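You operate a simulated robot arm through the tools that you are given. There is no shell and no other tool.

You run a simulated robot arm. Do the job below in one go: nothing can be reset, and whatever is moved stays where it is left.

Task
Set up the banner stand and hook the banner on its pole.
Fine: turn both feet out; pull the pole up, then turn its lock knob tight.
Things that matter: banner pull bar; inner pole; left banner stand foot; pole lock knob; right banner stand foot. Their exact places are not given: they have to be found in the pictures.

The check looks at the end state, three seconds after you hand in, the way a careful person would. Anything else that was tipped, shoved, dropped, spilled or broken makes it a failure.

Robot
A 7-joint arm with a fingered hand on a trunk, on a base that drives. Base frame: it is fixed to the floor where the robot stands at the start and does not move with it; the origin is under the middle of the robot, x ahead of it, y to its left, z up. Lengths are in m, angles in rad, forces in N, time in s.
Its first joint turns from -2.897 to 2.897 rad. Places, roughly: banner pull bar [-0.2, -2, 0.7]; inner pole [-0.2, -2.1, 0.8]; left banner stand foot [-0.1, -1.9, 0.5]; pole lock knob [-0.2, -2, 0.8]; right banner stand foot [-0.3, -2.1, 0.5]. Payload 4.7 kg.
The tool frame sits at the grasp point between the pads (the TCP): z along the fingers, y along the line on which they close. The tips reach 0.036 m beyond it. The gripper opens to 0.12 m. The gripper's body begins 0.042 m behind the TCP. The gripper is a hand of 5 fingers: y runs from the thumb to the fingers, the wrist lies at [-0.018, -0.122, -0.21] in the tool frame.
Orientation is that of the tool frame in the base frame, as a unit quaternion [w, x, y, z]. With the fingers straight down and the wrist toward the robot, the tool's x, y and z point along [0, 1, 0], [1, 0, 0] and [0, 0, -1] of the base frame.

Tools
- The arm moves only by the tool arm_command. Its argument "targets" is a list of rows, each an object (a shift or turn left out is 0) with "dp": the shift along the tool's x, y, z in units of 30 mm (1.0 is 30 mm), a list of three; "delta_rot": the turn, a rotation vector about the tool's x, y, z in units of 6 degrees (1.0 is 6 degrees), a list of three. In form: [{"dp": [dx, dy, dz], "delta_rot": [wx, wy, wz]}, ...]. A call has 1 to 20 rows; each row shifts and turns the commanded pose from where the row before left it, along the tool's axes as they then stand. A call with a number of a shift or a turn outside -1 to 1 is refused whole. Rows are played at 5 a second. More than 0.05 m and 0.15 rad between two rows, and nothing of the call is played. Where a pose cannot be reached the arm comes as near as it can. A force on the tool above 70 N (or 10 N above the force at the start of the call, whichever is more), or a blocked arm, ends the call early, and 0.2 s more pass. In this call time passes only in rows, and 0.2 s behind the last. The reply holds the time, the measured pose of the TCP, the force on the tool along the base axes, the opening and the grip force, in the units named above and with some noise, with the torque about the TCP (base axes, N m) and any sound that the robot's microphone picked up, and new pictures: "views" is both (left out), scene, wrist or none.
- Cameras (640 x 400 px; columns grow to the right, rows downward): "scene" is now at [-0.2356, 0.0788, 1.2336]; the picture's right is [-0.01, -1.00, 0.00], its down [-0.36, 0.00, -0.93] and it looks along [0.93, -0.01, -0.36] (base axes); focal length 250 px, centre (320, 200). "wrist" rides on the gripper at [0.073, -0.091, -0.143] in the tool frame; the picture's right is [-0.80, 0.28, -0.53], its down [-0.53, -0.73, 0.42] and it looks along [-0.27, 0.62, 0.74] (tool axes); focal length 234 px, centre (320, 200).
- roll_base(legs): drives the robot by 1 to 6 legs, each [ahead, turn to the left] in m and rad, along the robot's own axes; the way and the turn of a leg run together, so that a leg with both is an arc; at most 1.5 m and 3.142 rad a leg. The arm and the cameras ride along, it lands a little off, and it stops where it bumps. It gives what a move gives, and a new picture of the scene camera.
- set_fingers(index, middle, ring, little, thumb_bend, thumb_turn): sets how far each is bent, from 0 (flat) to 1 (curled in); at 0.3 the hand is open as for a grip, at 0.7 the pads meet at the TCP. One left out holds its place. A second passes; each finger stops where it meets its share of the squeeze, and holds until it gets a number again. It is the only way to open and close the hand. It gives what a move gives, with no picture; readings hold the bend of each and the force on index, middle, ring, little, thumb and palm. thumb_turn goes from beside the hand (0) to across from the fingers (1), as for a grip.
- pan_tilt(pan, tilt): turns the head with the scene camera to pan (to the left, within 2.496 rad either way) and tilt (down, from -0.506 to 1.204), counted from straight ahead of the robot. It gives what a move gives, and a new picture of the scene camera.
- probe_pixels(camera, pixels): for up to 12 pixels [column, row] of the newest picture of that camera ("zoom" is the newest enlarged one), the place [x, y, z] in the base frame of the surface seen there, good to about 0.003 m. The clock stands still meanwhile.
- close_up(camera, box): a new picture of the part [left, top, right, bottom] of that camera's present view, enlarged. The clock stands still meanwhile.
- sign_off(): hands the job in; it is judged then, once.

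Leave the gripper open and the arm clear of the work at the hand-in unless told otherwise.

The tools are called after "Emit:" as name(argument=value, ...) on one line, values as JSON. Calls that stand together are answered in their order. arm_command: Moves the arm, as the interface text tells. Its arguments: {"type":"object","properties":{"targets":{"type":"array","items":{"type":"object","properties":{"dp":{"type":"array","items":{"type":"number"}},"delta_rot":{"type":"array","items":{"type":"number"}}}}},"views":{"type":"string","enum":["both","scene","wrist","none"]}},"required":["targets"]} The other tools are called the same way: set_fingers (index, middle, ring, little, thumb_bend, thumb_turn) moves the fingers one by one; roll_base (legs) drives the base; pan_tilt (pan, tilt) turns the head that bears the scene camera; probe_pixels (camera, pixels) gives the place of the surface under pixels of a picture; close_up (camera, box) takes an enlarged picture of a part of a camera's view; sign_off () hands the job in.

At the start:

```text
time: 0.0
eef_pos: [0.6468, -0.2632, 0.73]
tcp_rot: [0.0, 0.707, 0.707, 0.0]
ft_force: [-0.1, -0.1, -0.3]
torque: [-0.03, -0.05, 0.02]
finger_gap: 0.1196
gripper_force: 0.0
shape: jaw
bend: [0.3, 0.3, 0.3, 0.3, 0.3, 0.98]
finger forces: [0.0, 0.1, 0.0, 0.1, 0.0, 0.0]
robot x, y, heading: [0.0014, 0.0012, 0.005]
head pan, tilt: [-0.009, 0.368]
```

scene: 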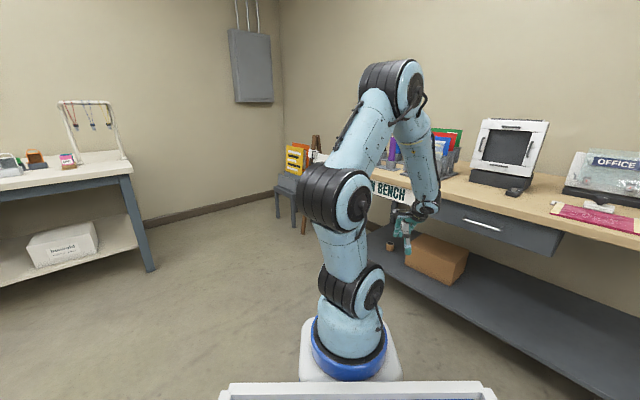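
wrist: 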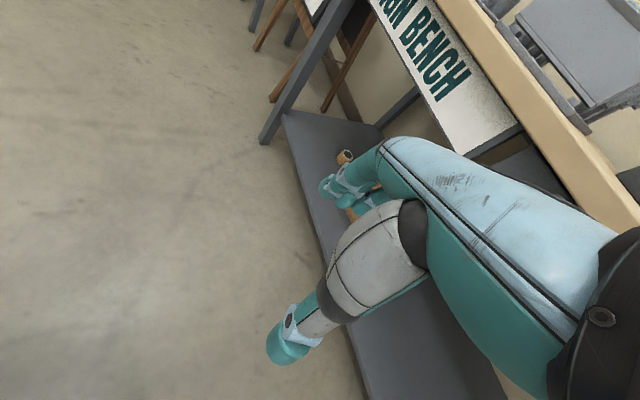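

The scene picture shows a room with benches; the banner stand should be on the right, around [-0.2, -2.0]. I will turn the head to the right to find it.

Emit:
pan_tilt(pan=-1.6, tilt=0.4)

```text
time: 1.7
eef_pos: [0.6465, -0.2635, 0.7297]
tcp_rot: [-0.001, 0.707, 0.707, 0.001]
ft_force: [0.2, -0.3, 0.2]
torque: [-0.02, -0.01, -0.02]
finger_gap: 0.1197
gripper_force: 0.0
shape: jaw
bend: [0.3, 0.3, 0.3, 0.3, 0.3, 0.98]
finger forces: [0.1, 0.0, 0.0, 0.0, 0.0, 0.0]
robot x, y, heading: [0.0051, 0.0022, 0.002]
head pan, tilt: [-1.6, 0.4]
```

scene: 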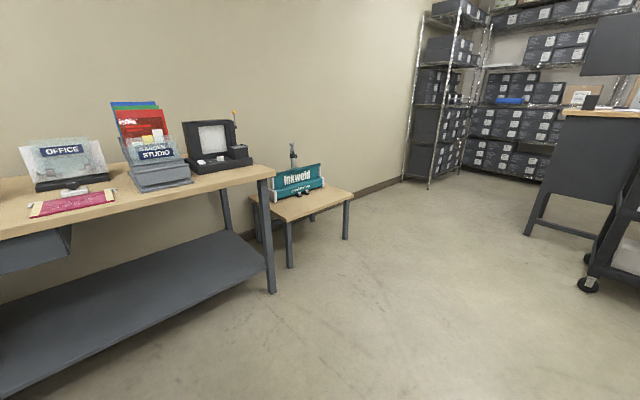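

The small table with the teal "Inkweld" banner stand is around pixel (297, 185). I take a close-up of it.

Emit:
close_up(camera="scene", box=[240, 130, 368, 210])

Emit:
probe_pixels(camera="scene", pixels=[[292, 150], [293, 158], [297, 177], [300, 190], [276, 194], [320, 183], [330, 195], [290, 210], [258, 200], [350, 195], [288, 268], [272, 292]])

```text
5.00 times, centred on (304, 170) of scene
```

zoom: 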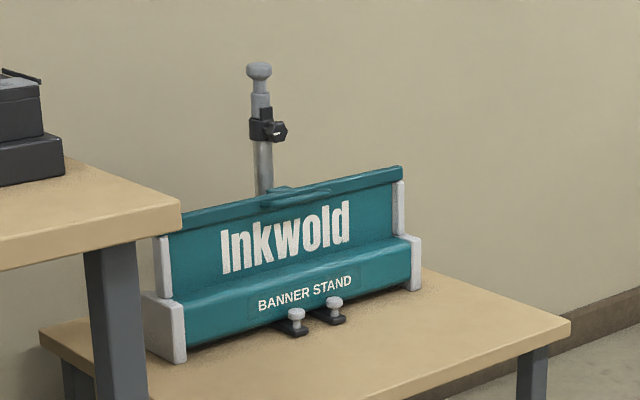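

```text
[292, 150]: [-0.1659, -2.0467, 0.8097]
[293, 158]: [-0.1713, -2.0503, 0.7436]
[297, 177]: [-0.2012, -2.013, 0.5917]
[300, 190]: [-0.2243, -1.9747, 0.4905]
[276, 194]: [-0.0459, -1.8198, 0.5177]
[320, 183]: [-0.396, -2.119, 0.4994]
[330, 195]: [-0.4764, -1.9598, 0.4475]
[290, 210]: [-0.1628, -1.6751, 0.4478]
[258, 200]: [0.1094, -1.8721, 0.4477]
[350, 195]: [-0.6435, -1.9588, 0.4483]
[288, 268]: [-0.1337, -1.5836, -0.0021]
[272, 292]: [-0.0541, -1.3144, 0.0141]
```

The stand: cassette with a pull bar on top, pole behind with a black lock collar/knob, two small feet with grey pegs in front at zoom (293, 322) and (332, 310). I probe points in the zoomed picture.

Emit:
probe_pixels(camera="zoom", pixels=[[258, 72], [261, 100], [258, 128], [278, 130], [263, 165], [292, 190], [160, 240], [400, 172], [296, 315], [332, 302], [170, 340], [410, 275]])

Emit:
probe_pixels(camera="zoom", pixels=[[45, 345], [565, 325], [430, 270], [380, 395], [275, 195], [328, 187], [300, 333], [345, 320], [287, 322], [323, 312], [180, 215], [400, 178]])

```text
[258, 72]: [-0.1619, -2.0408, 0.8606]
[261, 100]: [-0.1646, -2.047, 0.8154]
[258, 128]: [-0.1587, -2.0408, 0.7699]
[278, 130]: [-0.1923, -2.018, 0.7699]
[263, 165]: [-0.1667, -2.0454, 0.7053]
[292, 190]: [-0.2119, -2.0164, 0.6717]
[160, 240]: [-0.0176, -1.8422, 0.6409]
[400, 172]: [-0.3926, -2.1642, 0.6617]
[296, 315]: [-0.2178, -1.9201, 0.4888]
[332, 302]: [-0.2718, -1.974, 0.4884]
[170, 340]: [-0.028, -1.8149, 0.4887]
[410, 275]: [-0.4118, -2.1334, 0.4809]
```

```text
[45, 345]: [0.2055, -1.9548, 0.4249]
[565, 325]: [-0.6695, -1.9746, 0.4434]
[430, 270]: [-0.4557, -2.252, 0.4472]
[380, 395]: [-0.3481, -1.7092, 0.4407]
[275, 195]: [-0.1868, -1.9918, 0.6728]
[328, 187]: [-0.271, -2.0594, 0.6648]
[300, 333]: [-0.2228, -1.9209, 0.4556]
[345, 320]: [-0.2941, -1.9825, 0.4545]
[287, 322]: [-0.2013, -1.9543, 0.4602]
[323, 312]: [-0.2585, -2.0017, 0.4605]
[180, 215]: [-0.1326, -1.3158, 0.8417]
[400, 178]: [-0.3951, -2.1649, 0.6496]
```

The bench, wall and small table run diagonally; the stand's front faces about (-0.65, 0.76). I probe the furniture edges to plan a safe drive.

Emit:
probe_pixels(camera="scene", pixels=[[276, 172], [273, 180], [100, 212], [5, 240], [288, 222], [353, 194], [249, 198], [590, 288], [528, 233], [565, 115], [345, 238], [290, 266]])

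Emit:
pan_tilt(pan=-2.3, tilt=0.5)

```text
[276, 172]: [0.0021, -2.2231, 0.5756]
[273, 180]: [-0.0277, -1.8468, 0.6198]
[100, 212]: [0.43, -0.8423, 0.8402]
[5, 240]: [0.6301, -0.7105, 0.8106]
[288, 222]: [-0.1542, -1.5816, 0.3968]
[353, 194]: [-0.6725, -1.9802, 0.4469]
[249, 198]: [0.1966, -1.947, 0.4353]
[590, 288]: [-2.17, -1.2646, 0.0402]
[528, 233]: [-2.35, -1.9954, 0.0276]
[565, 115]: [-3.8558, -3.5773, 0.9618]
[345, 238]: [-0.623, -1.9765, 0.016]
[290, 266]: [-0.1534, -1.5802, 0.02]
```

```text
time: 2.7
eef_pos: [0.6473, -0.2635, 0.7288]
tcp_rot: [0.0, 0.707, 0.707, 0.0]
ft_force: [-0.1, -0.7, -0.6]
torque: [0.01, -0.04, -0.01]
finger_gap: 0.1194
gripper_force: 0.0
shape: jaw
bend: [0.3, 0.3, 0.3, 0.3, 0.3, 0.98]
finger forces: [0.1, 0.0, 0.1, 0.0, 0.1, 0.1]
robot x, y, heading: [-0.0005, 0.0022, 0.003]
head pan, tilt: [-2.3, 0.499]
```

scene: 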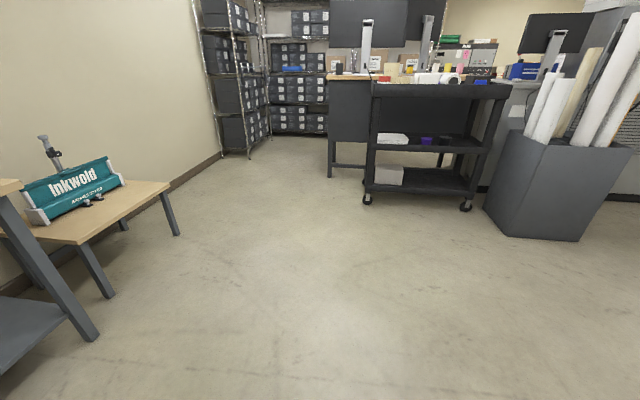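

Floor at about (-1.08, -0.98) is clear. I turn left a little, back up to there, then face the stand (heading about -0.86).

Emit:
roll_base(legs=[[0, 0.736], [-1.45, 0], [0, -1.6]])

Emit:
pan_tilt(pan=0.0, tilt=0.45)

```text
time: 15.6
eef_pos: [-0.817, -1.6129, 0.7295]
tcp_rot: [0.0, 0.937, 0.349, 0.0]
ft_force: [0.6, -0.4, 0.4]
torque: [-0.01, 0.02, 0.03]
finger_gap: 0.1196
gripper_force: 0.1
shape: jaw
bend: [0.3, 0.3, 0.3, 0.3, 0.3, 0.98]
finger forces: [0.0, 0.1, 0.1, 0.0, 0.0, 0.1]
robot x, y, heading: [-1.0436, -0.9518, -0.857]
head pan, tilt: [-2.3, 0.499]
```

scene: 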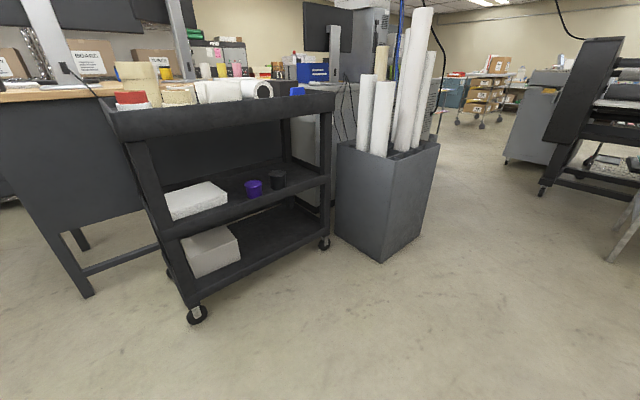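

```text
time: 17.7
eef_pos: [-0.8179, -1.6123, 0.7297]
tcp_rot: [0.0, 0.937, 0.349, -0.001]
ft_force: [-0.3, 0.3, -0.4]
torque: [-0.01, -0.01, -0.02]
finger_gap: 0.1196
gripper_force: 0.1
shape: jaw
bend: [0.3, 0.3, 0.3, 0.3, 0.3, 0.98]
finger forces: [0.0, 0.1, 0.1, 0.0, 0.0, 0.0]
robot x, y, heading: [-1.0417, -0.9534, -0.856]
head pan, tilt: [0.0, 0.45]
```

scene: 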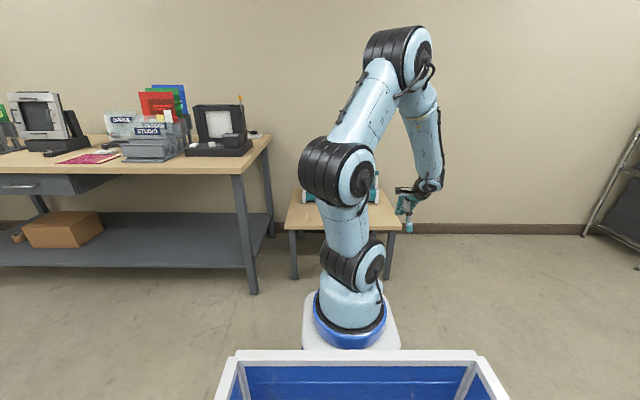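

The stand is straight ahead but hidden behind the arm. I probe the robot's own base outline and the table's edges in this picture to plan the last approach.

Emit:
probe_pixels(camera="scene", pixels=[[235, 354], [478, 354], [218, 395], [303, 345], [398, 345], [308, 300], [290, 228], [402, 228], [297, 277], [388, 276], [250, 292], [270, 138]])

```text
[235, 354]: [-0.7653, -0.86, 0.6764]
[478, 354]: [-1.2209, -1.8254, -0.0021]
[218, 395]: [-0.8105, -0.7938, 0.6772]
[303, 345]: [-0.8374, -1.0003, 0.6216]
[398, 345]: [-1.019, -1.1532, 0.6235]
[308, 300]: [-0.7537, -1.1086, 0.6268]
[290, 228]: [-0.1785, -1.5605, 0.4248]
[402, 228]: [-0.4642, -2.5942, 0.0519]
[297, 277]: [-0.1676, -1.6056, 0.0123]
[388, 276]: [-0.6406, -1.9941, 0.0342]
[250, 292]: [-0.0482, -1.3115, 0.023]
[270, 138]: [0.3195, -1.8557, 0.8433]
```

The base's front reaches about 0.35 m ahead and is ±0.28 m wide. Before driving closer I retract and raise the hand so that it stays clear of the stand.

Emit:
arm_command(targets=[{"dp": [0, -1, -1]}, {"dp": [0, -1, -1]}, {"dp": [0, -1, -1]}, {"dp": [0, -1, -1]}, {"dp": [0, -1, -1]}, {"dp": [0, -1, -1]}], views="both")

```text
time: 19.1
eef_pos: [-0.9361, -1.475, 0.9071]
tcp_rot: [0.0, 0.937, 0.35, 0.001]
ft_force: [-0.5, 1.0, -0.1]
torque: [0.01, 0.01, 0.0]
finger_gap: 0.1194
gripper_force: 0.0
shape: jaw
bend: [0.3, 0.3, 0.3, 0.3, 0.3, 0.98]
finger forces: [0.0, 0.0, 0.0, 0.1, 0.0, 0.0]
robot x, y, heading: [-1.0425, -0.9534, -0.854]
head pan, tilt: [0.0, 0.45]
```

scene: 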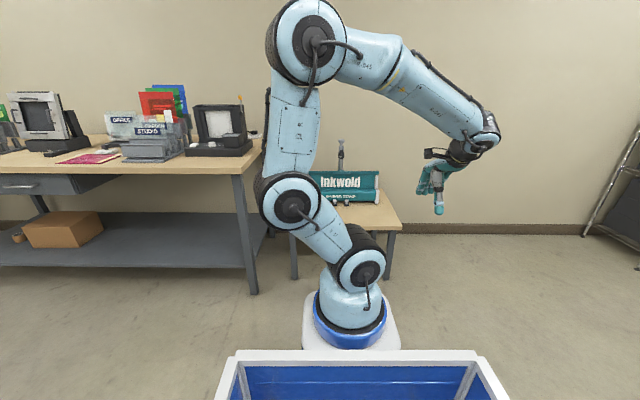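
wrist: 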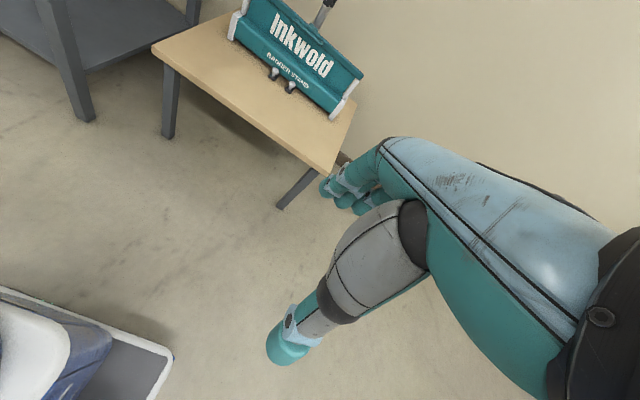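

The wrist camera shows the stand and the table well, and also the robot's base corner at bottom left. I probe these.

Emit:
probe_pixels(camera="wrist", pixels=[[172, 357], [150, 398], [5, 292], [100, 322], [60, 360], [330, 172], [155, 48], [273, 73], [290, 86], [318, 15], [232, 35], [340, 115]])

Emit:
close_up(camera="wrist", box=[220, 0, 380, 120])

```text
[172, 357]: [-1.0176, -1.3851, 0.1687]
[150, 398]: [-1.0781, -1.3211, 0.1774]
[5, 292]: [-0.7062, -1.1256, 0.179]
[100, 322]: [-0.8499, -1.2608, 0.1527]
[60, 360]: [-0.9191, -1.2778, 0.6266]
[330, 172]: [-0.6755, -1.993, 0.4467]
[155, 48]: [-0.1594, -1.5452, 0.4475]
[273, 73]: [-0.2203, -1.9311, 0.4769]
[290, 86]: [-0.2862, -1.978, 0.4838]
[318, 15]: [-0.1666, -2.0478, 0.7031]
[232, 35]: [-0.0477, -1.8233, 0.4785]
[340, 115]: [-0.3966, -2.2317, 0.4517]
```

```text
3.33 times, centred on (300, 60) of wrist
```

zoom: 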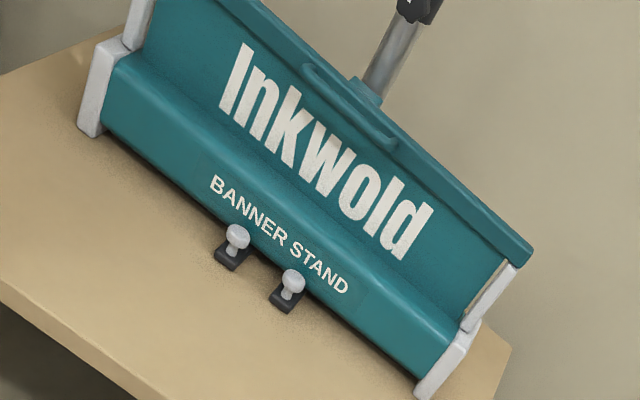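

Base front is 0.35 m ahead at z about 0.17. I now drive to about (-0.62, -1.285) and turn to heading about -1.48 so the stand lies to the front-left with the camera able to see past the arm.

Emit:
roll_base(legs=[[0, 0.186], [0.536, 0], [0, -0.81]])

Emit:
pan_tilt(pan=0.45, tilt=0.5)

```text
time: 25.0
eef_pos: [-0.8522, -1.7685, 0.9087]
tcp_rot: [0.0, 0.999, 0.044, 0.0]
ft_force: [-0.1, 0.7, -0.1]
torque: [0.0, -0.03, 0.01]
finger_gap: 0.12
gripper_force: 0.0
shape: jaw
bend: [0.3, 0.3, 0.3, 0.3, 0.3, 0.98]
finger forces: [0.0, 0.1, 0.0, 0.0, 0.1, 0.0]
robot x, y, heading: [-0.6278, -1.2829, -1.486]
head pan, tilt: [0.0, 0.45]
```

scene: 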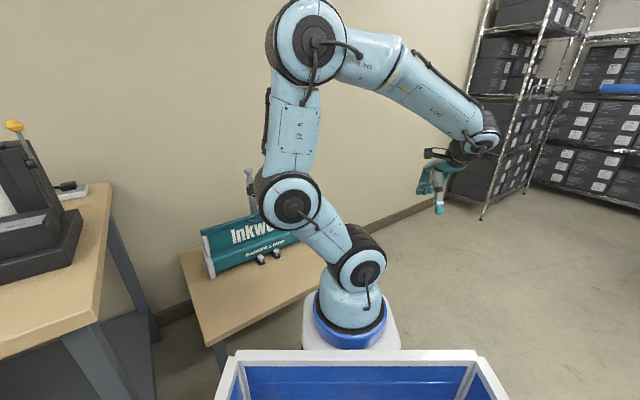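

```text
time: 25.9
eef_pos: [-0.8513, -1.7682, 0.9083]
tcp_rot: [0.0, 0.999, 0.043, 0.001]
ft_force: [0.0, -0.5, -1.0]
torque: [-0.04, 0.01, 0.01]
finger_gap: 0.1197
gripper_force: 0.1
shape: jaw
bend: [0.3, 0.3, 0.3, 0.3, 0.3, 0.98]
finger forces: [0.0, 0.0, 0.0, 0.0, 0.0, 0.0]
robot x, y, heading: [-0.6327, -1.2792, -1.484]
head pan, tilt: [0.45, 0.499]
```

scene: 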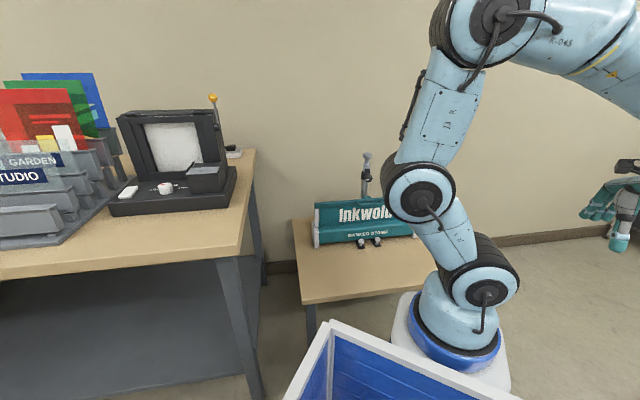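

Now the stand is visible just left of the arm. I take a close-up of it.

Emit:
close_up(camera="scene", box=[290, 140, 450, 260])

```text
3.33 times, centred on (370, 200) of scene
```

zoom: 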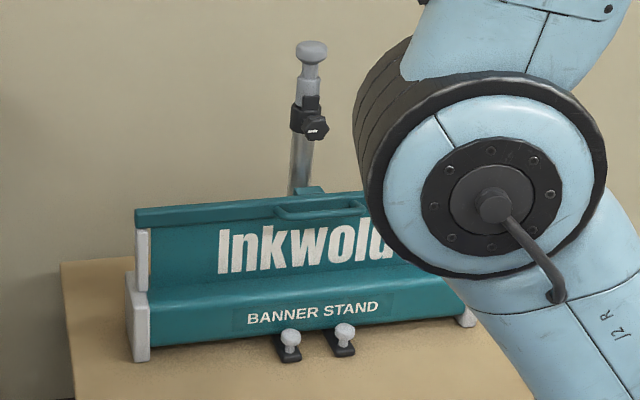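

The stand is well seen now. I turn the hand square to the stand and bring it in front of it, high (z 0.91), to look with the wrist camera.

Emit:
arm_command(targets=[{"dp": [1, 0, 0], "delta_rot": [0, 0, -0.97]}, {"dp": [1, 0, 0], "delta_rot": [0, 0, -0.97]}, {"dp": [1, 0, 0], "delta_rot": [0, 0, -0.97]}, {"dp": [1, 0, 0], "delta_rot": [0, 0, -0.97]}, {"dp": [1, 0, 0], "delta_rot": [0, 0, -0.97]}, {"dp": [1, 0, 0], "delta_rot": [0, 0, -0.97]}, {"dp": [0.66, 0.9, 0]}, {"dp": [0.66, 0.9, 0]}, {"dp": [0.66, 0.9, 0]}, {"dp": [0.66, 0.9, 0]}, {"dp": [0.66, 0.9, 0]}, {"dp": [0.66, 0.9, 0]}, {"dp": [0.66, 0.9, 0]}, {"dp": [0.66, 0.9, 0]}, {"dp": [0.66, 0.9, 0]}])

```text
time: 29.1
eef_pos: [-0.3928, -1.7822, 0.9097]
tcp_rot: [0.0, 0.94, 0.341, 0.0]
ft_force: [0.1, -0.1, 0.3]
torque: [0.01, 0.01, 0.01]
finger_gap: 0.12
gripper_force: 0.1
shape: jaw
bend: [0.3, 0.3, 0.3, 0.3, 0.3, 0.98]
finger forces: [0.0, 0.1, 0.0, 0.1, 0.0, 0.1]
robot x, y, heading: [-0.6304, -1.2799, -1.487]
head pan, tilt: [0.45, 0.499]
```

scene: 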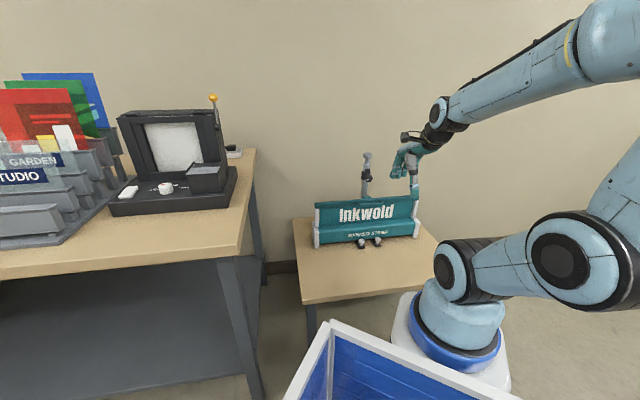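
wrist: 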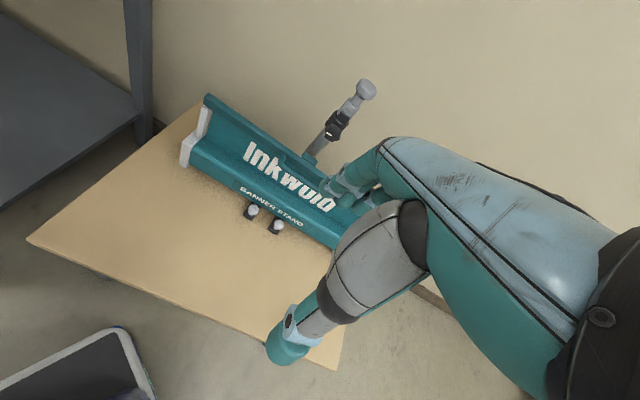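

Both views are clear now. I take close-ups of the feet and of the pole head.

Emit:
close_up(camera="wrist", box=[170, 80, 394, 220])

Emit:
close_up(camera="scene", box=[305, 145, 433, 260])

```text
2.86 times, centred on (282, 150) of wrist
```

zoom: 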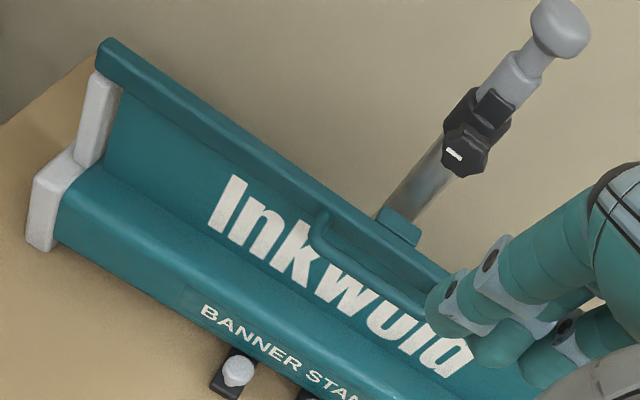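

```text
3.48 times, centred on (369, 202) of scene
```

zoom: 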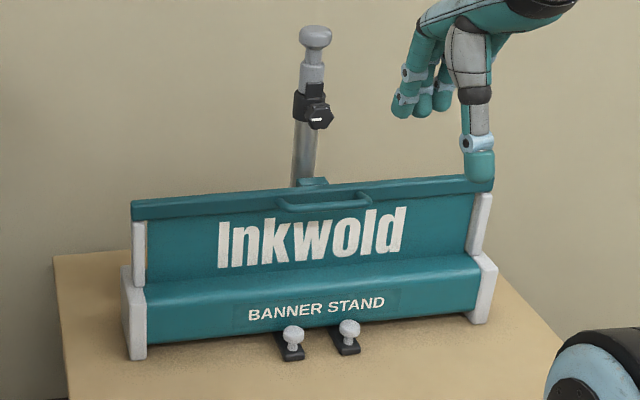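

I probe the key points in this zoomed picture: pole head, neck, collar, knob, pull-bar clip and handle, pegs, feet tabs, and ends.

Emit:
probe_pixels(camera="zoom", pixels=[[315, 32], [315, 52], [313, 75], [318, 115], [305, 145], [315, 183], [285, 205], [325, 205], [365, 200], [293, 332], [348, 326], [290, 352]])

Emit:
probe_pixels(camera="zoom", pixels=[[346, 346], [281, 340], [335, 334], [140, 345], [488, 300], [140, 208], [490, 183], [312, 95], [303, 105], [300, 340], [125, 270], [305, 330]])

```text
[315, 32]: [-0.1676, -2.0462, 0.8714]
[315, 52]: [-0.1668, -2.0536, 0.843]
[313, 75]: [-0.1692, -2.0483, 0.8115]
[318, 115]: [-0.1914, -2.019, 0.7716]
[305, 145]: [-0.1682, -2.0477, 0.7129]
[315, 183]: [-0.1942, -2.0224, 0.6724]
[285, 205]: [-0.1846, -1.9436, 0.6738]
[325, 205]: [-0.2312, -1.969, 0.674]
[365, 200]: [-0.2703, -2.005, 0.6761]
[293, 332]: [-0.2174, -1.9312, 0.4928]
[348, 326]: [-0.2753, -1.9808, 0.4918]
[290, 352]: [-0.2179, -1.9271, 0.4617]
```

```text
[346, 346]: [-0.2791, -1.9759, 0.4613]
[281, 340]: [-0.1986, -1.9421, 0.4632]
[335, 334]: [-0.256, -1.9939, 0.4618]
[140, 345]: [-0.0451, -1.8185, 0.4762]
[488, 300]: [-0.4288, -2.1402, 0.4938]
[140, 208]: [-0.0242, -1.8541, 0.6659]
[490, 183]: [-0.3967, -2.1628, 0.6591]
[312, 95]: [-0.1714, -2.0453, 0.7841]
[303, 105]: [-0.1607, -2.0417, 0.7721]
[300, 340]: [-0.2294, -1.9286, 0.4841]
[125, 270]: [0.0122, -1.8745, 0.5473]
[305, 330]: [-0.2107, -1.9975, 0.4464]
```

The stand's geometry is clear: pegs on the feet near the centre in front of the cassette, knob facing front, pole head at z 0.87, handle loop in front of the bar and clip behind it. I look at the hand itself to learn where its fingertips are.

Emit:
close_up(camera="scene", box=[380, 100, 460, 200])

```text
4.00 times, centred on (420, 150) of scene
```

zoom: 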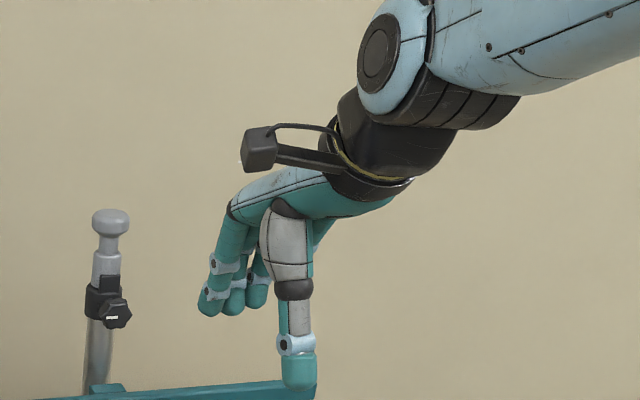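

Emit:
probe_pixels(camera="zoom", pixels=[[299, 385], [299, 365], [295, 345], [293, 290], [285, 240], [208, 308], [210, 290], [222, 263], [232, 308], [258, 300], [232, 235], [262, 145]])

```text
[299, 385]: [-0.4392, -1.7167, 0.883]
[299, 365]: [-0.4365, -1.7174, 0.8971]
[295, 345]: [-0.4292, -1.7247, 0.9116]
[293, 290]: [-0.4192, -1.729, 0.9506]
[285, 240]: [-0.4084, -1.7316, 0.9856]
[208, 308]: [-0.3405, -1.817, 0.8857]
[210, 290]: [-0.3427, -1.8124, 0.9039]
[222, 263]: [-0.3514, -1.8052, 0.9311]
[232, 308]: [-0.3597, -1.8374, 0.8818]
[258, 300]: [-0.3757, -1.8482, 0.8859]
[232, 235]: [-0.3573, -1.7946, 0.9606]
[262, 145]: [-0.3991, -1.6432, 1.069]
```

At this bend the fingertips are about 0.034 m below the TCP, index at x≈+0.02, middle 0, ring −0.027, thumb at y≈−0.07. I move up and nearer to look at the clip, head and knob from above.

Emit:
arm_command(targets=[{"dp": [0.5, 1, -0.8]}, {"dp": [0.5, 1, -0.8]}, {"dp": [0.5, 1, -0.8]}, {"dp": [0.5, 1, -0.8]}], views="wrist")

Emit:
close_up(camera="wrist", box=[220, 60, 420, 220])

```text
time: 30.1
eef_pos: [-0.2686, -1.8356, 1.006]
tcp_rot: [0.001, 0.94, 0.342, 0.0]
ft_force: [-0.1, -0.6, 0.2]
torque: [0.03, 0.01, 0.0]
finger_gap: 0.12
gripper_force: 0.0
shape: jaw
bend: [0.3, 0.3, 0.3, 0.3, 0.3, 0.98]
finger forces: [0.0, 0.0, 0.0, 0.0, 0.0, 0.0]
robot x, y, heading: [-0.6307, -1.2787, -1.486]
head pan, tilt: [0.45, 0.499]
```

wrist: 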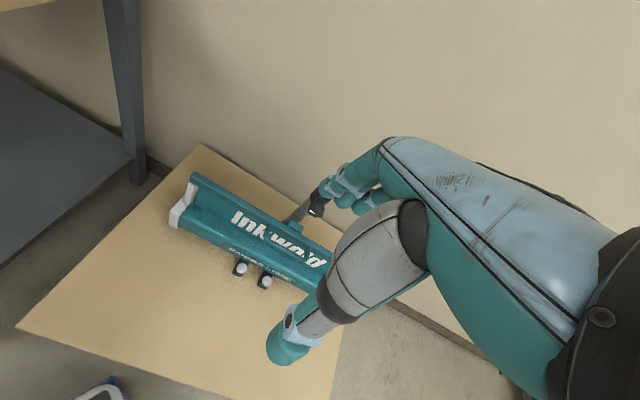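

```text
2.50 times, centred on (320, 140) of wrist
```

zoom: 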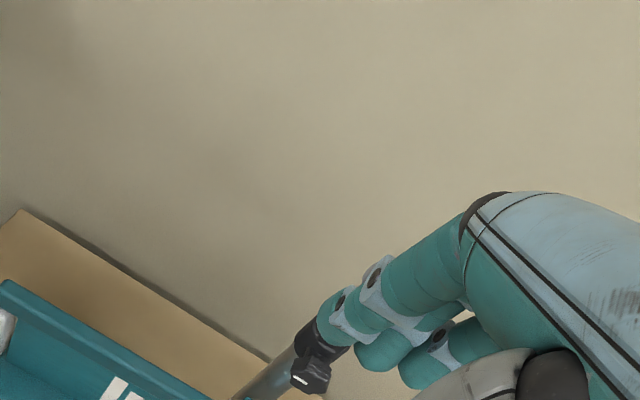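

The fingers hide the clip; I shift the hand to the right and lower so the clip appears left of the fingers.

Emit:
arm_command(targets=[{"dp": [-0.97, 0.45, 0.66]}, {"dp": [-0.97, 0.45, 0.66]}, {"dp": [-0.97, 0.45, 0.66]}, {"dp": [-0.97, 0.45, 0.66]}, {"dp": [-0.97, 0.45, 0.66]}, {"dp": [-0.97, 0.45, 0.66]}, {"dp": [-0.97, 0.45, 0.66]}], views="wrist")

Emit:
close_up(camera="wrist", box=[120, 80, 300, 220])

```text
time: 31.7
eef_pos: [-0.3667, -2.0383, 0.8653]
tcp_rot: [0.001, 0.94, 0.342, 0.001]
ft_force: [0.2, 0.9, 0.6]
torque: [-0.04, 0.0, -0.01]
finger_gap: 0.1198
gripper_force: 0.1
shape: jaw
bend: [0.3, 0.3, 0.3, 0.3, 0.3, 0.98]
finger forces: [0.1, 0.0, 0.1, 0.0, 0.0, 0.0]
robot x, y, heading: [-0.6293, -1.2833, -1.49]
head pan, tilt: [0.45, 0.499]
```

wrist: 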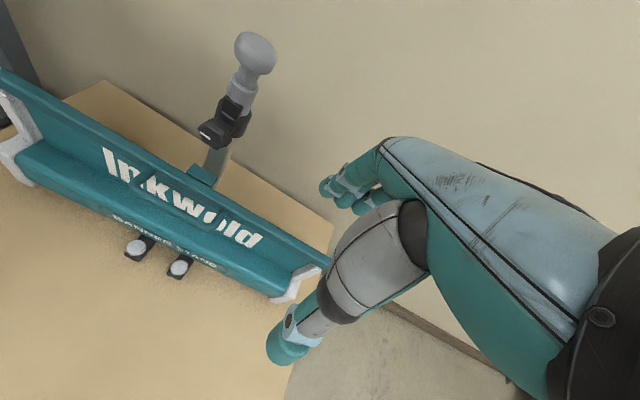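

```text
2.86 times, centred on (210, 150) of wrist
```

zoom: 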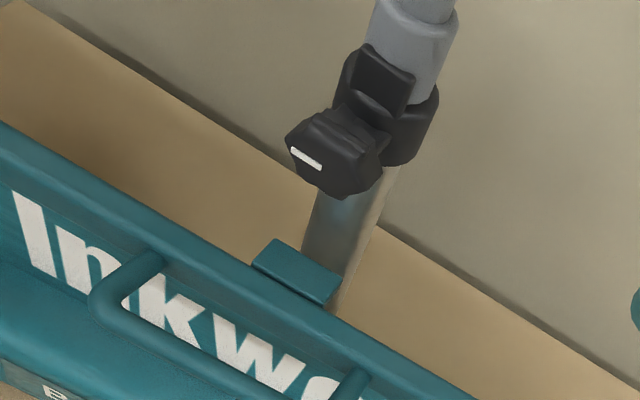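

The clip is a flat teal tab behind the bar near the pole. I probe its corners, the bar, the handle and the knob.

Emit:
probe_pixels(camera="zoom", pixels=[[277, 242], [257, 262], [338, 282], [318, 300], [330, 303], [340, 230], [320, 165], [300, 130], [350, 190], [385, 85], [420, 45], [100, 300]])

Emit:
close_up(camera="wrist", box=[200, 15, 320, 110])

```text
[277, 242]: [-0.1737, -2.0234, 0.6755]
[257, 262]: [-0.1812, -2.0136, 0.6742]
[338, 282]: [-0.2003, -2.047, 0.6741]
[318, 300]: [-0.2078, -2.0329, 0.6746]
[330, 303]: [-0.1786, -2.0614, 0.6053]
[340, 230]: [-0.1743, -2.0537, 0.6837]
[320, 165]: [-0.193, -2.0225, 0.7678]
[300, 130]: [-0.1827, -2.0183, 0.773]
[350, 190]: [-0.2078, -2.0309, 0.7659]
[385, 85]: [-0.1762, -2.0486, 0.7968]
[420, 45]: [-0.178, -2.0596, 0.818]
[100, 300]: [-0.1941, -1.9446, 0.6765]
```

```text
4.21 times, centred on (260, 62) of wrist
```

zoom: 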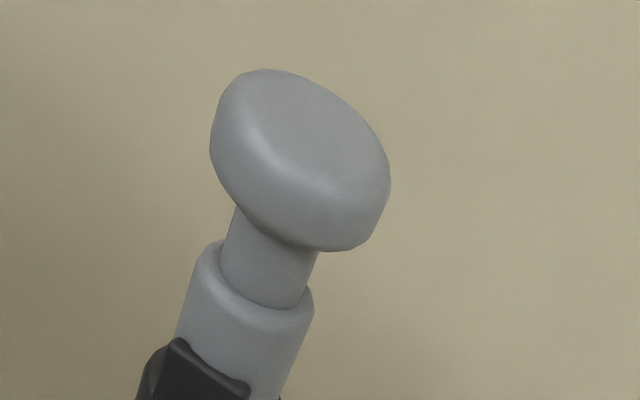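

Clip spans s≈-0.03..0.006 just ahead of the pole. Feet first: I curl middle, ring and little finger so only the index points down as a pusher.

Emit:
set_fingers(middle=1.0, ring=1.0, little=1.0, index=0.3)

Emit:
arm_command(targets=[{"dp": [0, -1, 0]}, {"dp": [0, -1, 0]}, {"dp": [0, -1, 0]}, {"dp": [0, -1, 0]}, {"dp": [0, -1, 0]}])

Emit:
close_up(camera="scene", box=[370, 100, 498, 200])

```text
time: 32.7
eef_pos: [-0.3673, -2.0388, 0.8651]
tcp_rot: [0.0, 0.94, 0.341, 0.0]
ft_force: [-0.9, -0.1, 0.9]
torque: [0.0, -0.03, 0.0]
finger_gap: 0.1222
gripper_force: 0.0
shape: fingers
bend: [0.3, 1.0, 1.0, 1.0, 0.3, 0.98]
finger forces: [0.0, 0.0, 0.1, 0.0, 0.0, 0.0]
robot x, y, heading: [-0.6324, -1.2837, -1.487]
head pan, tilt: [0.45, 0.499]
```

```text
time: 33.9
eef_pos: [-0.4635, -1.9214, 0.8651]
tcp_rot: [0.0, 0.94, 0.342, 0.0]
ft_force: [-0.3, -0.4, 0.0]
torque: [-0.02, 0.0, 0.01]
finger_gap: 0.1223
gripper_force: 0.0
shape: fingers
bend: [0.3, 1.0, 1.0, 1.0, 0.3, 0.98]
finger forces: [0.1, 0.0, 0.0, 0.0, 0.1, 0.1]
robot x, y, heading: [-0.6338, -1.2809, -1.483]
head pan, tilt: [0.45, 0.499]
```

scene: 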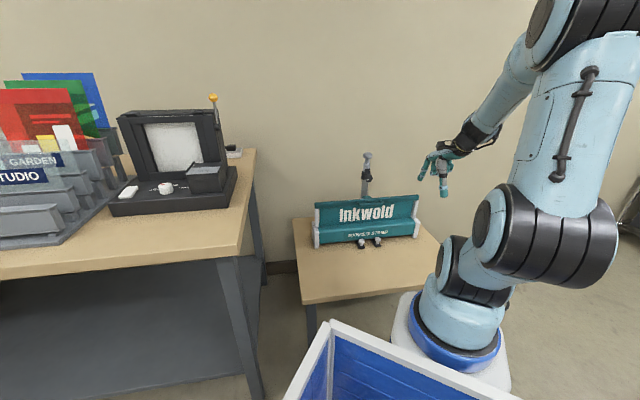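
wrist: 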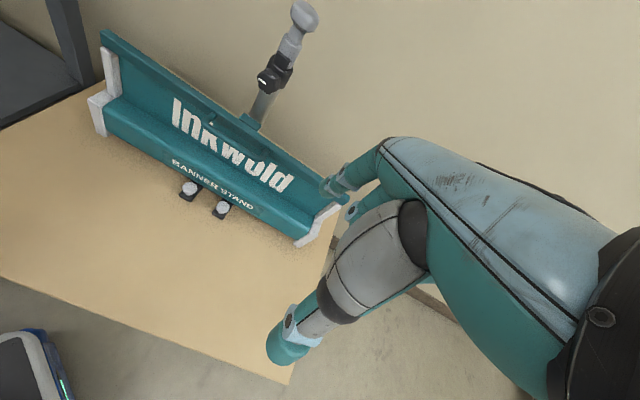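

```text
4.00 times, centred on (434, 150) of scene
```

zoom: 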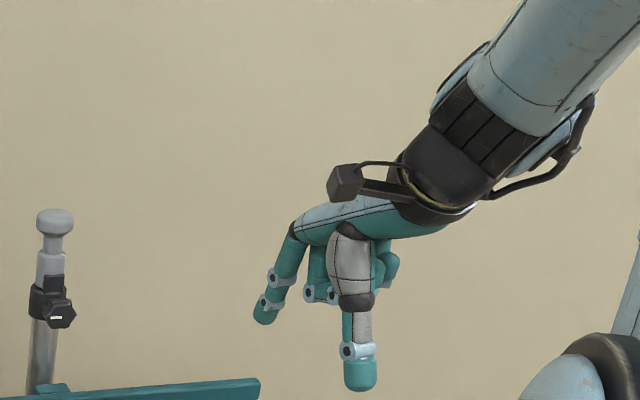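

Emit:
probe_pixels(camera="zoom", pixels=[[263, 320], [258, 312], [268, 300], [280, 280], [288, 250], [360, 385], [318, 298], [335, 295], [372, 385], [347, 380]])

```text
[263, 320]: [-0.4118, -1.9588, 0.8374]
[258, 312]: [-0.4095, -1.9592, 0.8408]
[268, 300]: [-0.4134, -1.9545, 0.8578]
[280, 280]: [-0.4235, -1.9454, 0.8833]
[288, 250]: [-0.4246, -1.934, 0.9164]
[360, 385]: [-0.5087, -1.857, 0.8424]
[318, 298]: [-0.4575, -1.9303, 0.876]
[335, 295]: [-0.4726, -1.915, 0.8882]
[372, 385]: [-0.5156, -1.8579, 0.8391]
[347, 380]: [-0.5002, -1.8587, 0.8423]
```

Index tip is 0.035 m below the TCP at tool (0.016, 0.066). I move over the gap between the two pegs, staying well in front of the handle, and descend to z≈0.565 first.

Emit:
arm_command(targets=[{"dp": [0.864, 0.393, 0]}, {"dp": [0.864, 0.393, 0]}, {"dp": [0.864, 0.393, 0]}, {"dp": [0.864, 0.393, 0]}, {"dp": [0.864, 0.393, 0]}, {"dp": [0, 0, 1]}, {"dp": [0, 0, 1]}, {"dp": [0, 0, 1]}, {"dp": [0, 0, 1]}, {"dp": [0, 0, 1]}, {"dp": [0, 0, 1]}, {"dp": [0, 0, 1]}, {"dp": [0, 0, 1]}, {"dp": [0, 0, 1]}, {"dp": [0, 0, 1]}])

Emit:
close_up(camera="scene", box=[305, 170, 433, 260])

Emit:
close_up(camera="wrist", box=[220, 100, 420, 240])

```text
time: 37.1
eef_pos: [-0.323, -1.879, 0.5891]
tcp_rot: [0.006, 0.913, 0.406, -0.036]
ft_force: [0.3, -1.3, 1.4]
torque: [0.12, 0.02, -0.08]
finger_gap: 0.1222
gripper_force: 0.0
shape: fingers
bend: [0.3, 1.0, 1.0, 1.0, 0.3, 0.98]
finger forces: [0.0, 0.1, 0.0, 0.0, 0.1, 0.1]
out of reach, approached as far as the arm can: row 14, 15
robot x, y, heading: [-0.6305, -1.2804, -1.487]
head pan, tilt: [0.45, 0.499]
```

scene: 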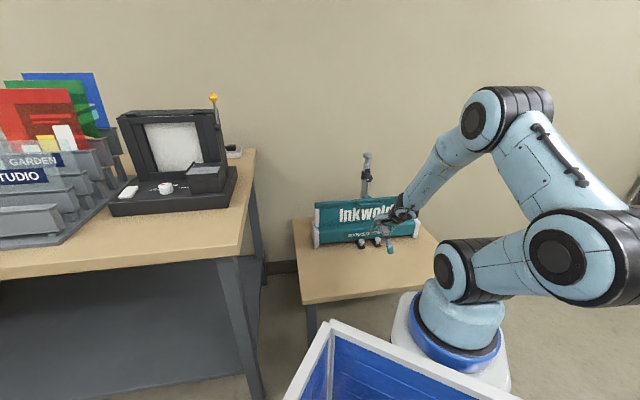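
wrist: 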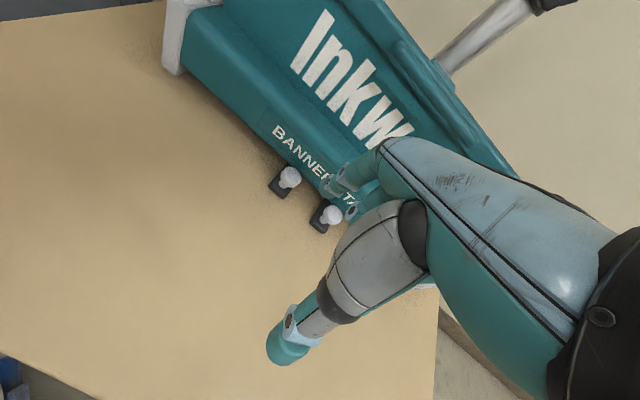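

```text
4.44 times, centred on (369, 215) of scene
```

zoom: 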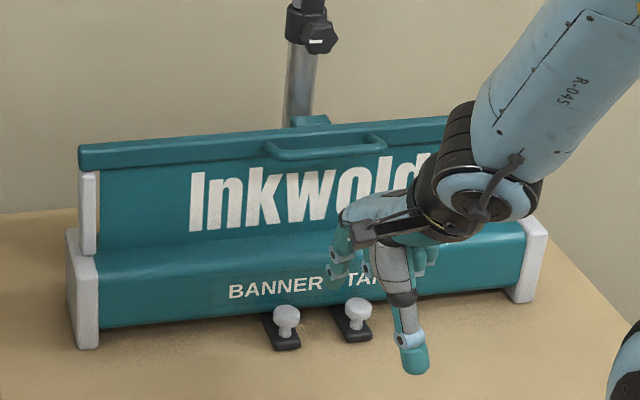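

```text
2.86 times, centred on (320, 170) of wrist
```

zoom: 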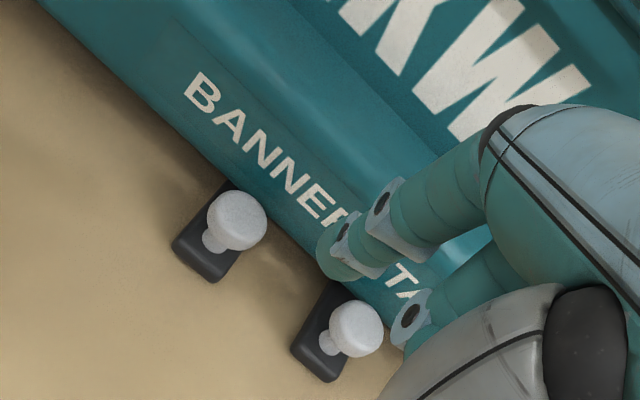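

The last two rows were out of reach (too close to the robot and low), so the hand tilted a little. I lift back up, then back the base off by about 0.17 m for better reach.

Emit:
arm_command(targets=[{"dp": [0, 0, -1]}, {"dp": [0, 0, -1]}, {"dp": [0, 0, -1]}, {"dp": [0, 0, -1]}, {"dp": [0, 0, -1]}, {"dp": [0, 0, -1]}, {"dp": [0, 0, -1]}], views="none")

Emit:
roll_base(legs=[[-0.17, 0]])

```text
time: 38.7
eef_pos: [-0.319, -1.8794, 0.7987]
tcp_rot: [-0.001, 0.94, 0.34, 0.0]
ft_force: [0.2, 0.0, 0.4]
torque: [-0.02, 0.0, 0.01]
finger_gap: 0.1218
gripper_force: 0.1
shape: fingers
bend: [0.3, 1.0, 1.0, 1.0, 0.3, 0.98]
finger forces: [0.1, 0.0, 0.1, 0.1, 0.0, 0.1]
robot x, y, heading: [-0.6314, -1.2786, -1.488]
head pan, tilt: [0.45, 0.499]
```

```text
time: 40.2
eef_pos: [-0.332, -1.7102, 0.7994]
tcp_rot: [0.001, 0.94, 0.342, 0.0]
ft_force: [0.2, 0.4, 0.3]
torque: [0.0, 0.01, 0.02]
finger_gap: 0.1223
gripper_force: 0.0
shape: fingers
bend: [0.3, 1.0, 1.0, 1.0, 0.3, 0.98]
finger forces: [0.0, 0.0, 0.0, 0.0, 0.0, 0.0]
robot x, y, heading: [-0.6435, -1.1106, -1.478]
head pan, tilt: [0.45, 0.499]
```

scene: 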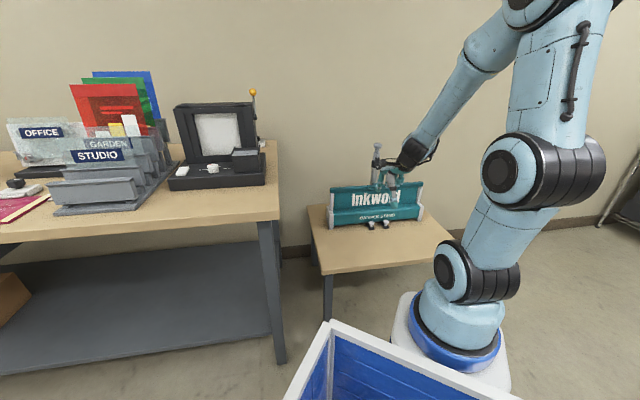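

I now come back over the pegs' gap (staying in front) and descend again to about z 0.59.

Emit:
arm_command(targets=[{"dp": [-0.71, 0.915, 0]}, {"dp": [-0.71, 0.915, 0]}, {"dp": [-0.71, 0.915, 0]}, {"dp": [-0.71, 0.915, 0]}, {"dp": [-0.71, 0.915, 0]}, {"dp": [0, 0, 1]}, {"dp": [0, 0, 1]}, {"dp": [0, 0, 1]}, {"dp": [0, 0, 1]}, {"dp": [0, 0, 1]}, {"dp": [0, 0, 1]}, {"dp": [0, 0, 1]}], views="wrist")

Emit:
close_up(camera="scene", box=[320, 150, 448, 240])

```text
time: 42.8
eef_pos: [-0.3226, -1.8866, 0.5892]
tcp_rot: [0.002, 0.94, 0.342, 0.001]
ft_force: [-0.4, -0.8, 1.6]
torque: [0.03, 0.0, 0.0]
finger_gap: 0.1224
gripper_force: 0.0
shape: fingers
bend: [0.3, 1.0, 1.0, 1.0, 0.3, 0.98]
finger forces: [0.0, 0.1, 0.0, 0.1, 0.0, 0.0]
robot x, y, heading: [-0.6433, -1.1102, -1.483]
head pan, tilt: [0.45, 0.499]
```

wrist: 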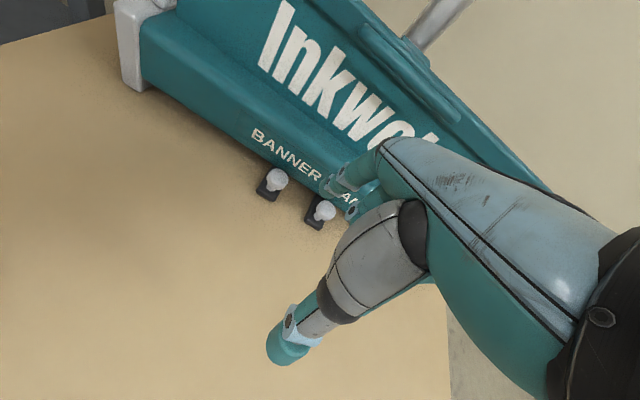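

```text
4.44 times, centred on (384, 195) of scene
```

zoom: 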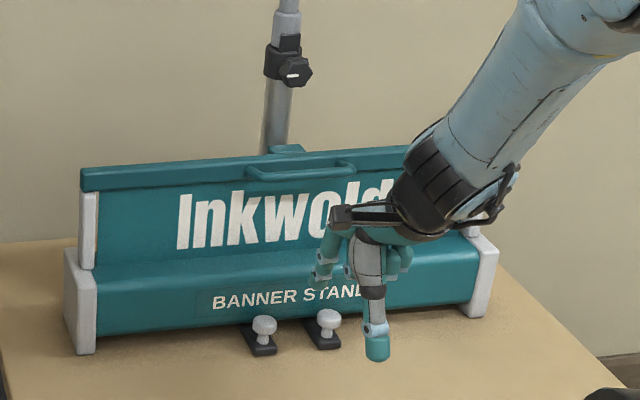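

Reachable now with the hand upright. I probe the peg heads, stems, tabs, index tip and thumb tip in this picture.

Emit:
probe_pixels(camera="zoom", pixels=[[264, 325], [254, 325], [275, 325], [264, 339], [328, 318], [317, 318], [339, 318], [328, 332], [262, 352], [322, 280], [378, 355], [300, 322]])

Emit:
probe_pixels(camera="wrist", pixels=[[277, 180], [324, 210], [270, 190], [314, 220], [256, 190], [307, 222], [331, 183], [290, 350]])

```text
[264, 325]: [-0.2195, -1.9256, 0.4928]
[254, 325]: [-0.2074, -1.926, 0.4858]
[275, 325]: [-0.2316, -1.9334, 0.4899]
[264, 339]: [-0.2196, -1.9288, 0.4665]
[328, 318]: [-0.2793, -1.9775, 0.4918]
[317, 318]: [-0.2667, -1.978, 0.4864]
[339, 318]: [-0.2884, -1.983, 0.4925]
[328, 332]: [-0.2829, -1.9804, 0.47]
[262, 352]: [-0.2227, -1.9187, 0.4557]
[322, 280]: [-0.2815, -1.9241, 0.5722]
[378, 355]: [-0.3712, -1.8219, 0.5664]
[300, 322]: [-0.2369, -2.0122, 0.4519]
```

```text
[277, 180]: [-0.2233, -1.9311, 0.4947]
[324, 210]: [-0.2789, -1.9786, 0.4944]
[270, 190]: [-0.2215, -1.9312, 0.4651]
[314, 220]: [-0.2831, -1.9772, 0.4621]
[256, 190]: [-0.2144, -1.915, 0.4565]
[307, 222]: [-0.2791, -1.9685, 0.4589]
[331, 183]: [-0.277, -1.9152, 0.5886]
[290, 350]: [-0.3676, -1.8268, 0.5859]
```

Pegs (heads Ø≈0.025) are at s≈0.028 and −0.048, u≈0.065. I lower the index to just above the table in front of the gap, then slide it in between the pegs.

Emit:
arm_command(targets=[{"dp": [0, 0, 0.96]}, {"dp": [0, 0, 0.96]}, {"dp": [0, 0, 0.95]}, {"dp": [-0.05, 0.45, 0]}, {"dp": [0, 0.45, 0]}, {"dp": [0, 0.45, 0]}], views="wrist")

Emit:
close_up(camera="scene", box=[330, 180, 430, 240])

```text
time: 44.2
eef_pos: [-0.3014, -1.9143, 0.504]
tcp_rot: [0.0, 0.94, 0.342, 0.0]
ft_force: [0.2, -0.2, 0.2]
torque: [0.0, 0.01, -0.01]
finger_gap: 0.1223
gripper_force: 0.1
shape: fingers
bend: [0.3, 1.0, 1.0, 1.0, 0.3, 0.98]
finger forces: [0.0, 0.1, 0.1, 0.0, 0.0, 0.1]
robot x, y, heading: [-0.6419, -1.1114, -1.483]
head pan, tilt: [0.45, 0.499]
```

wrist: 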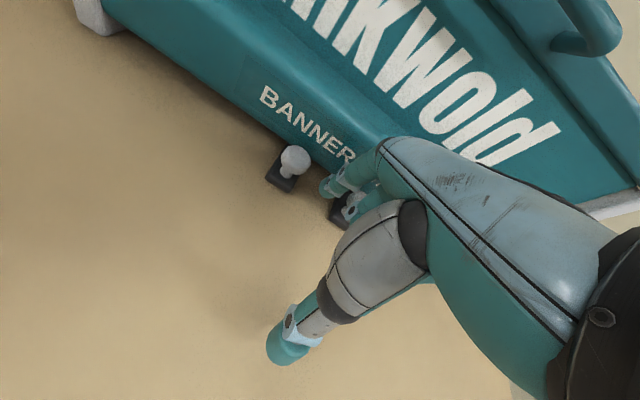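

```text
6.40 times, centred on (380, 210) of scene
```

zoom: 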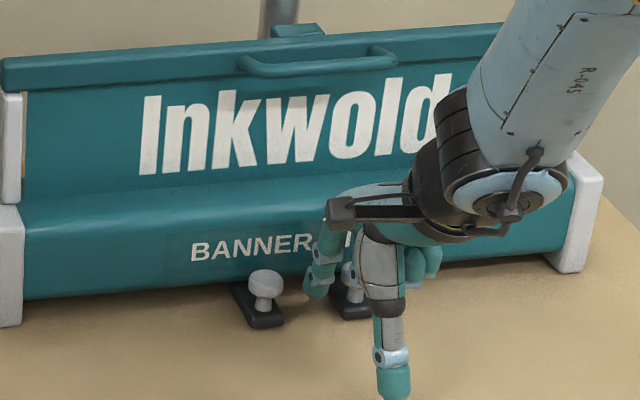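

The index is in the gap. I push the left peg gently to the left by 3 cm and watch the force.

Emit:
arm_command(targets=[{"dp": [0.3, 0, 0]}, {"dp": [0.3, 0, 0]}, {"dp": [0.3, 0, 0]}, {"dp": [0.2, 0, 0]}], views="wrist")

Emit:
close_up(camera="scene", box=[330, 180, 430, 240])

```text
time: 45.2
eef_pos: [-0.2758, -1.895, 0.5032]
tcp_rot: [0.0, 0.94, 0.341, 0.0]
ft_force: [-14.7, -0.4, 7.6]
torque: [-0.31, -0.2, -0.66]
finger_gap: 0.1161
gripper_force: 7.2
shape: fingers
bend: [0.34, 1.0, 1.0, 1.0, 0.3, 0.98]
finger forces: [15.4, 0.1, 0.0, 0.1, 0.0, 0.1]
robot x, y, heading: [-0.6422, -1.1134, -1.486]
head pan, tilt: [0.45, 0.499]
```

wrist: 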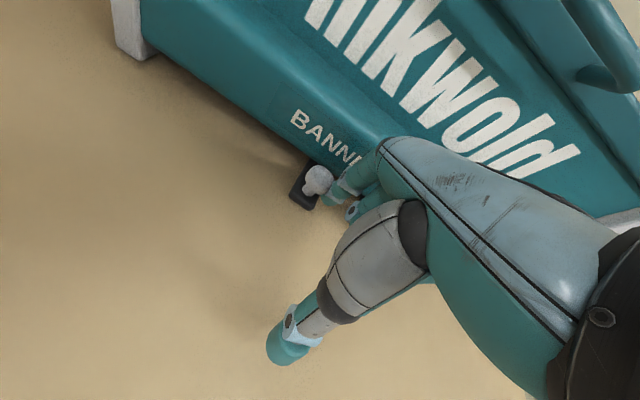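

```text
6.40 times, centred on (380, 210) of scene
```

zoom: 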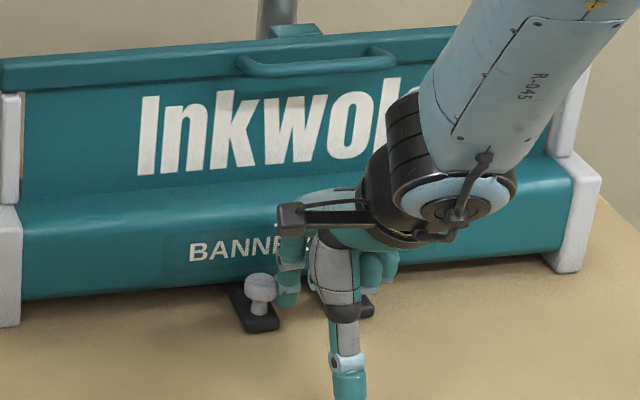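

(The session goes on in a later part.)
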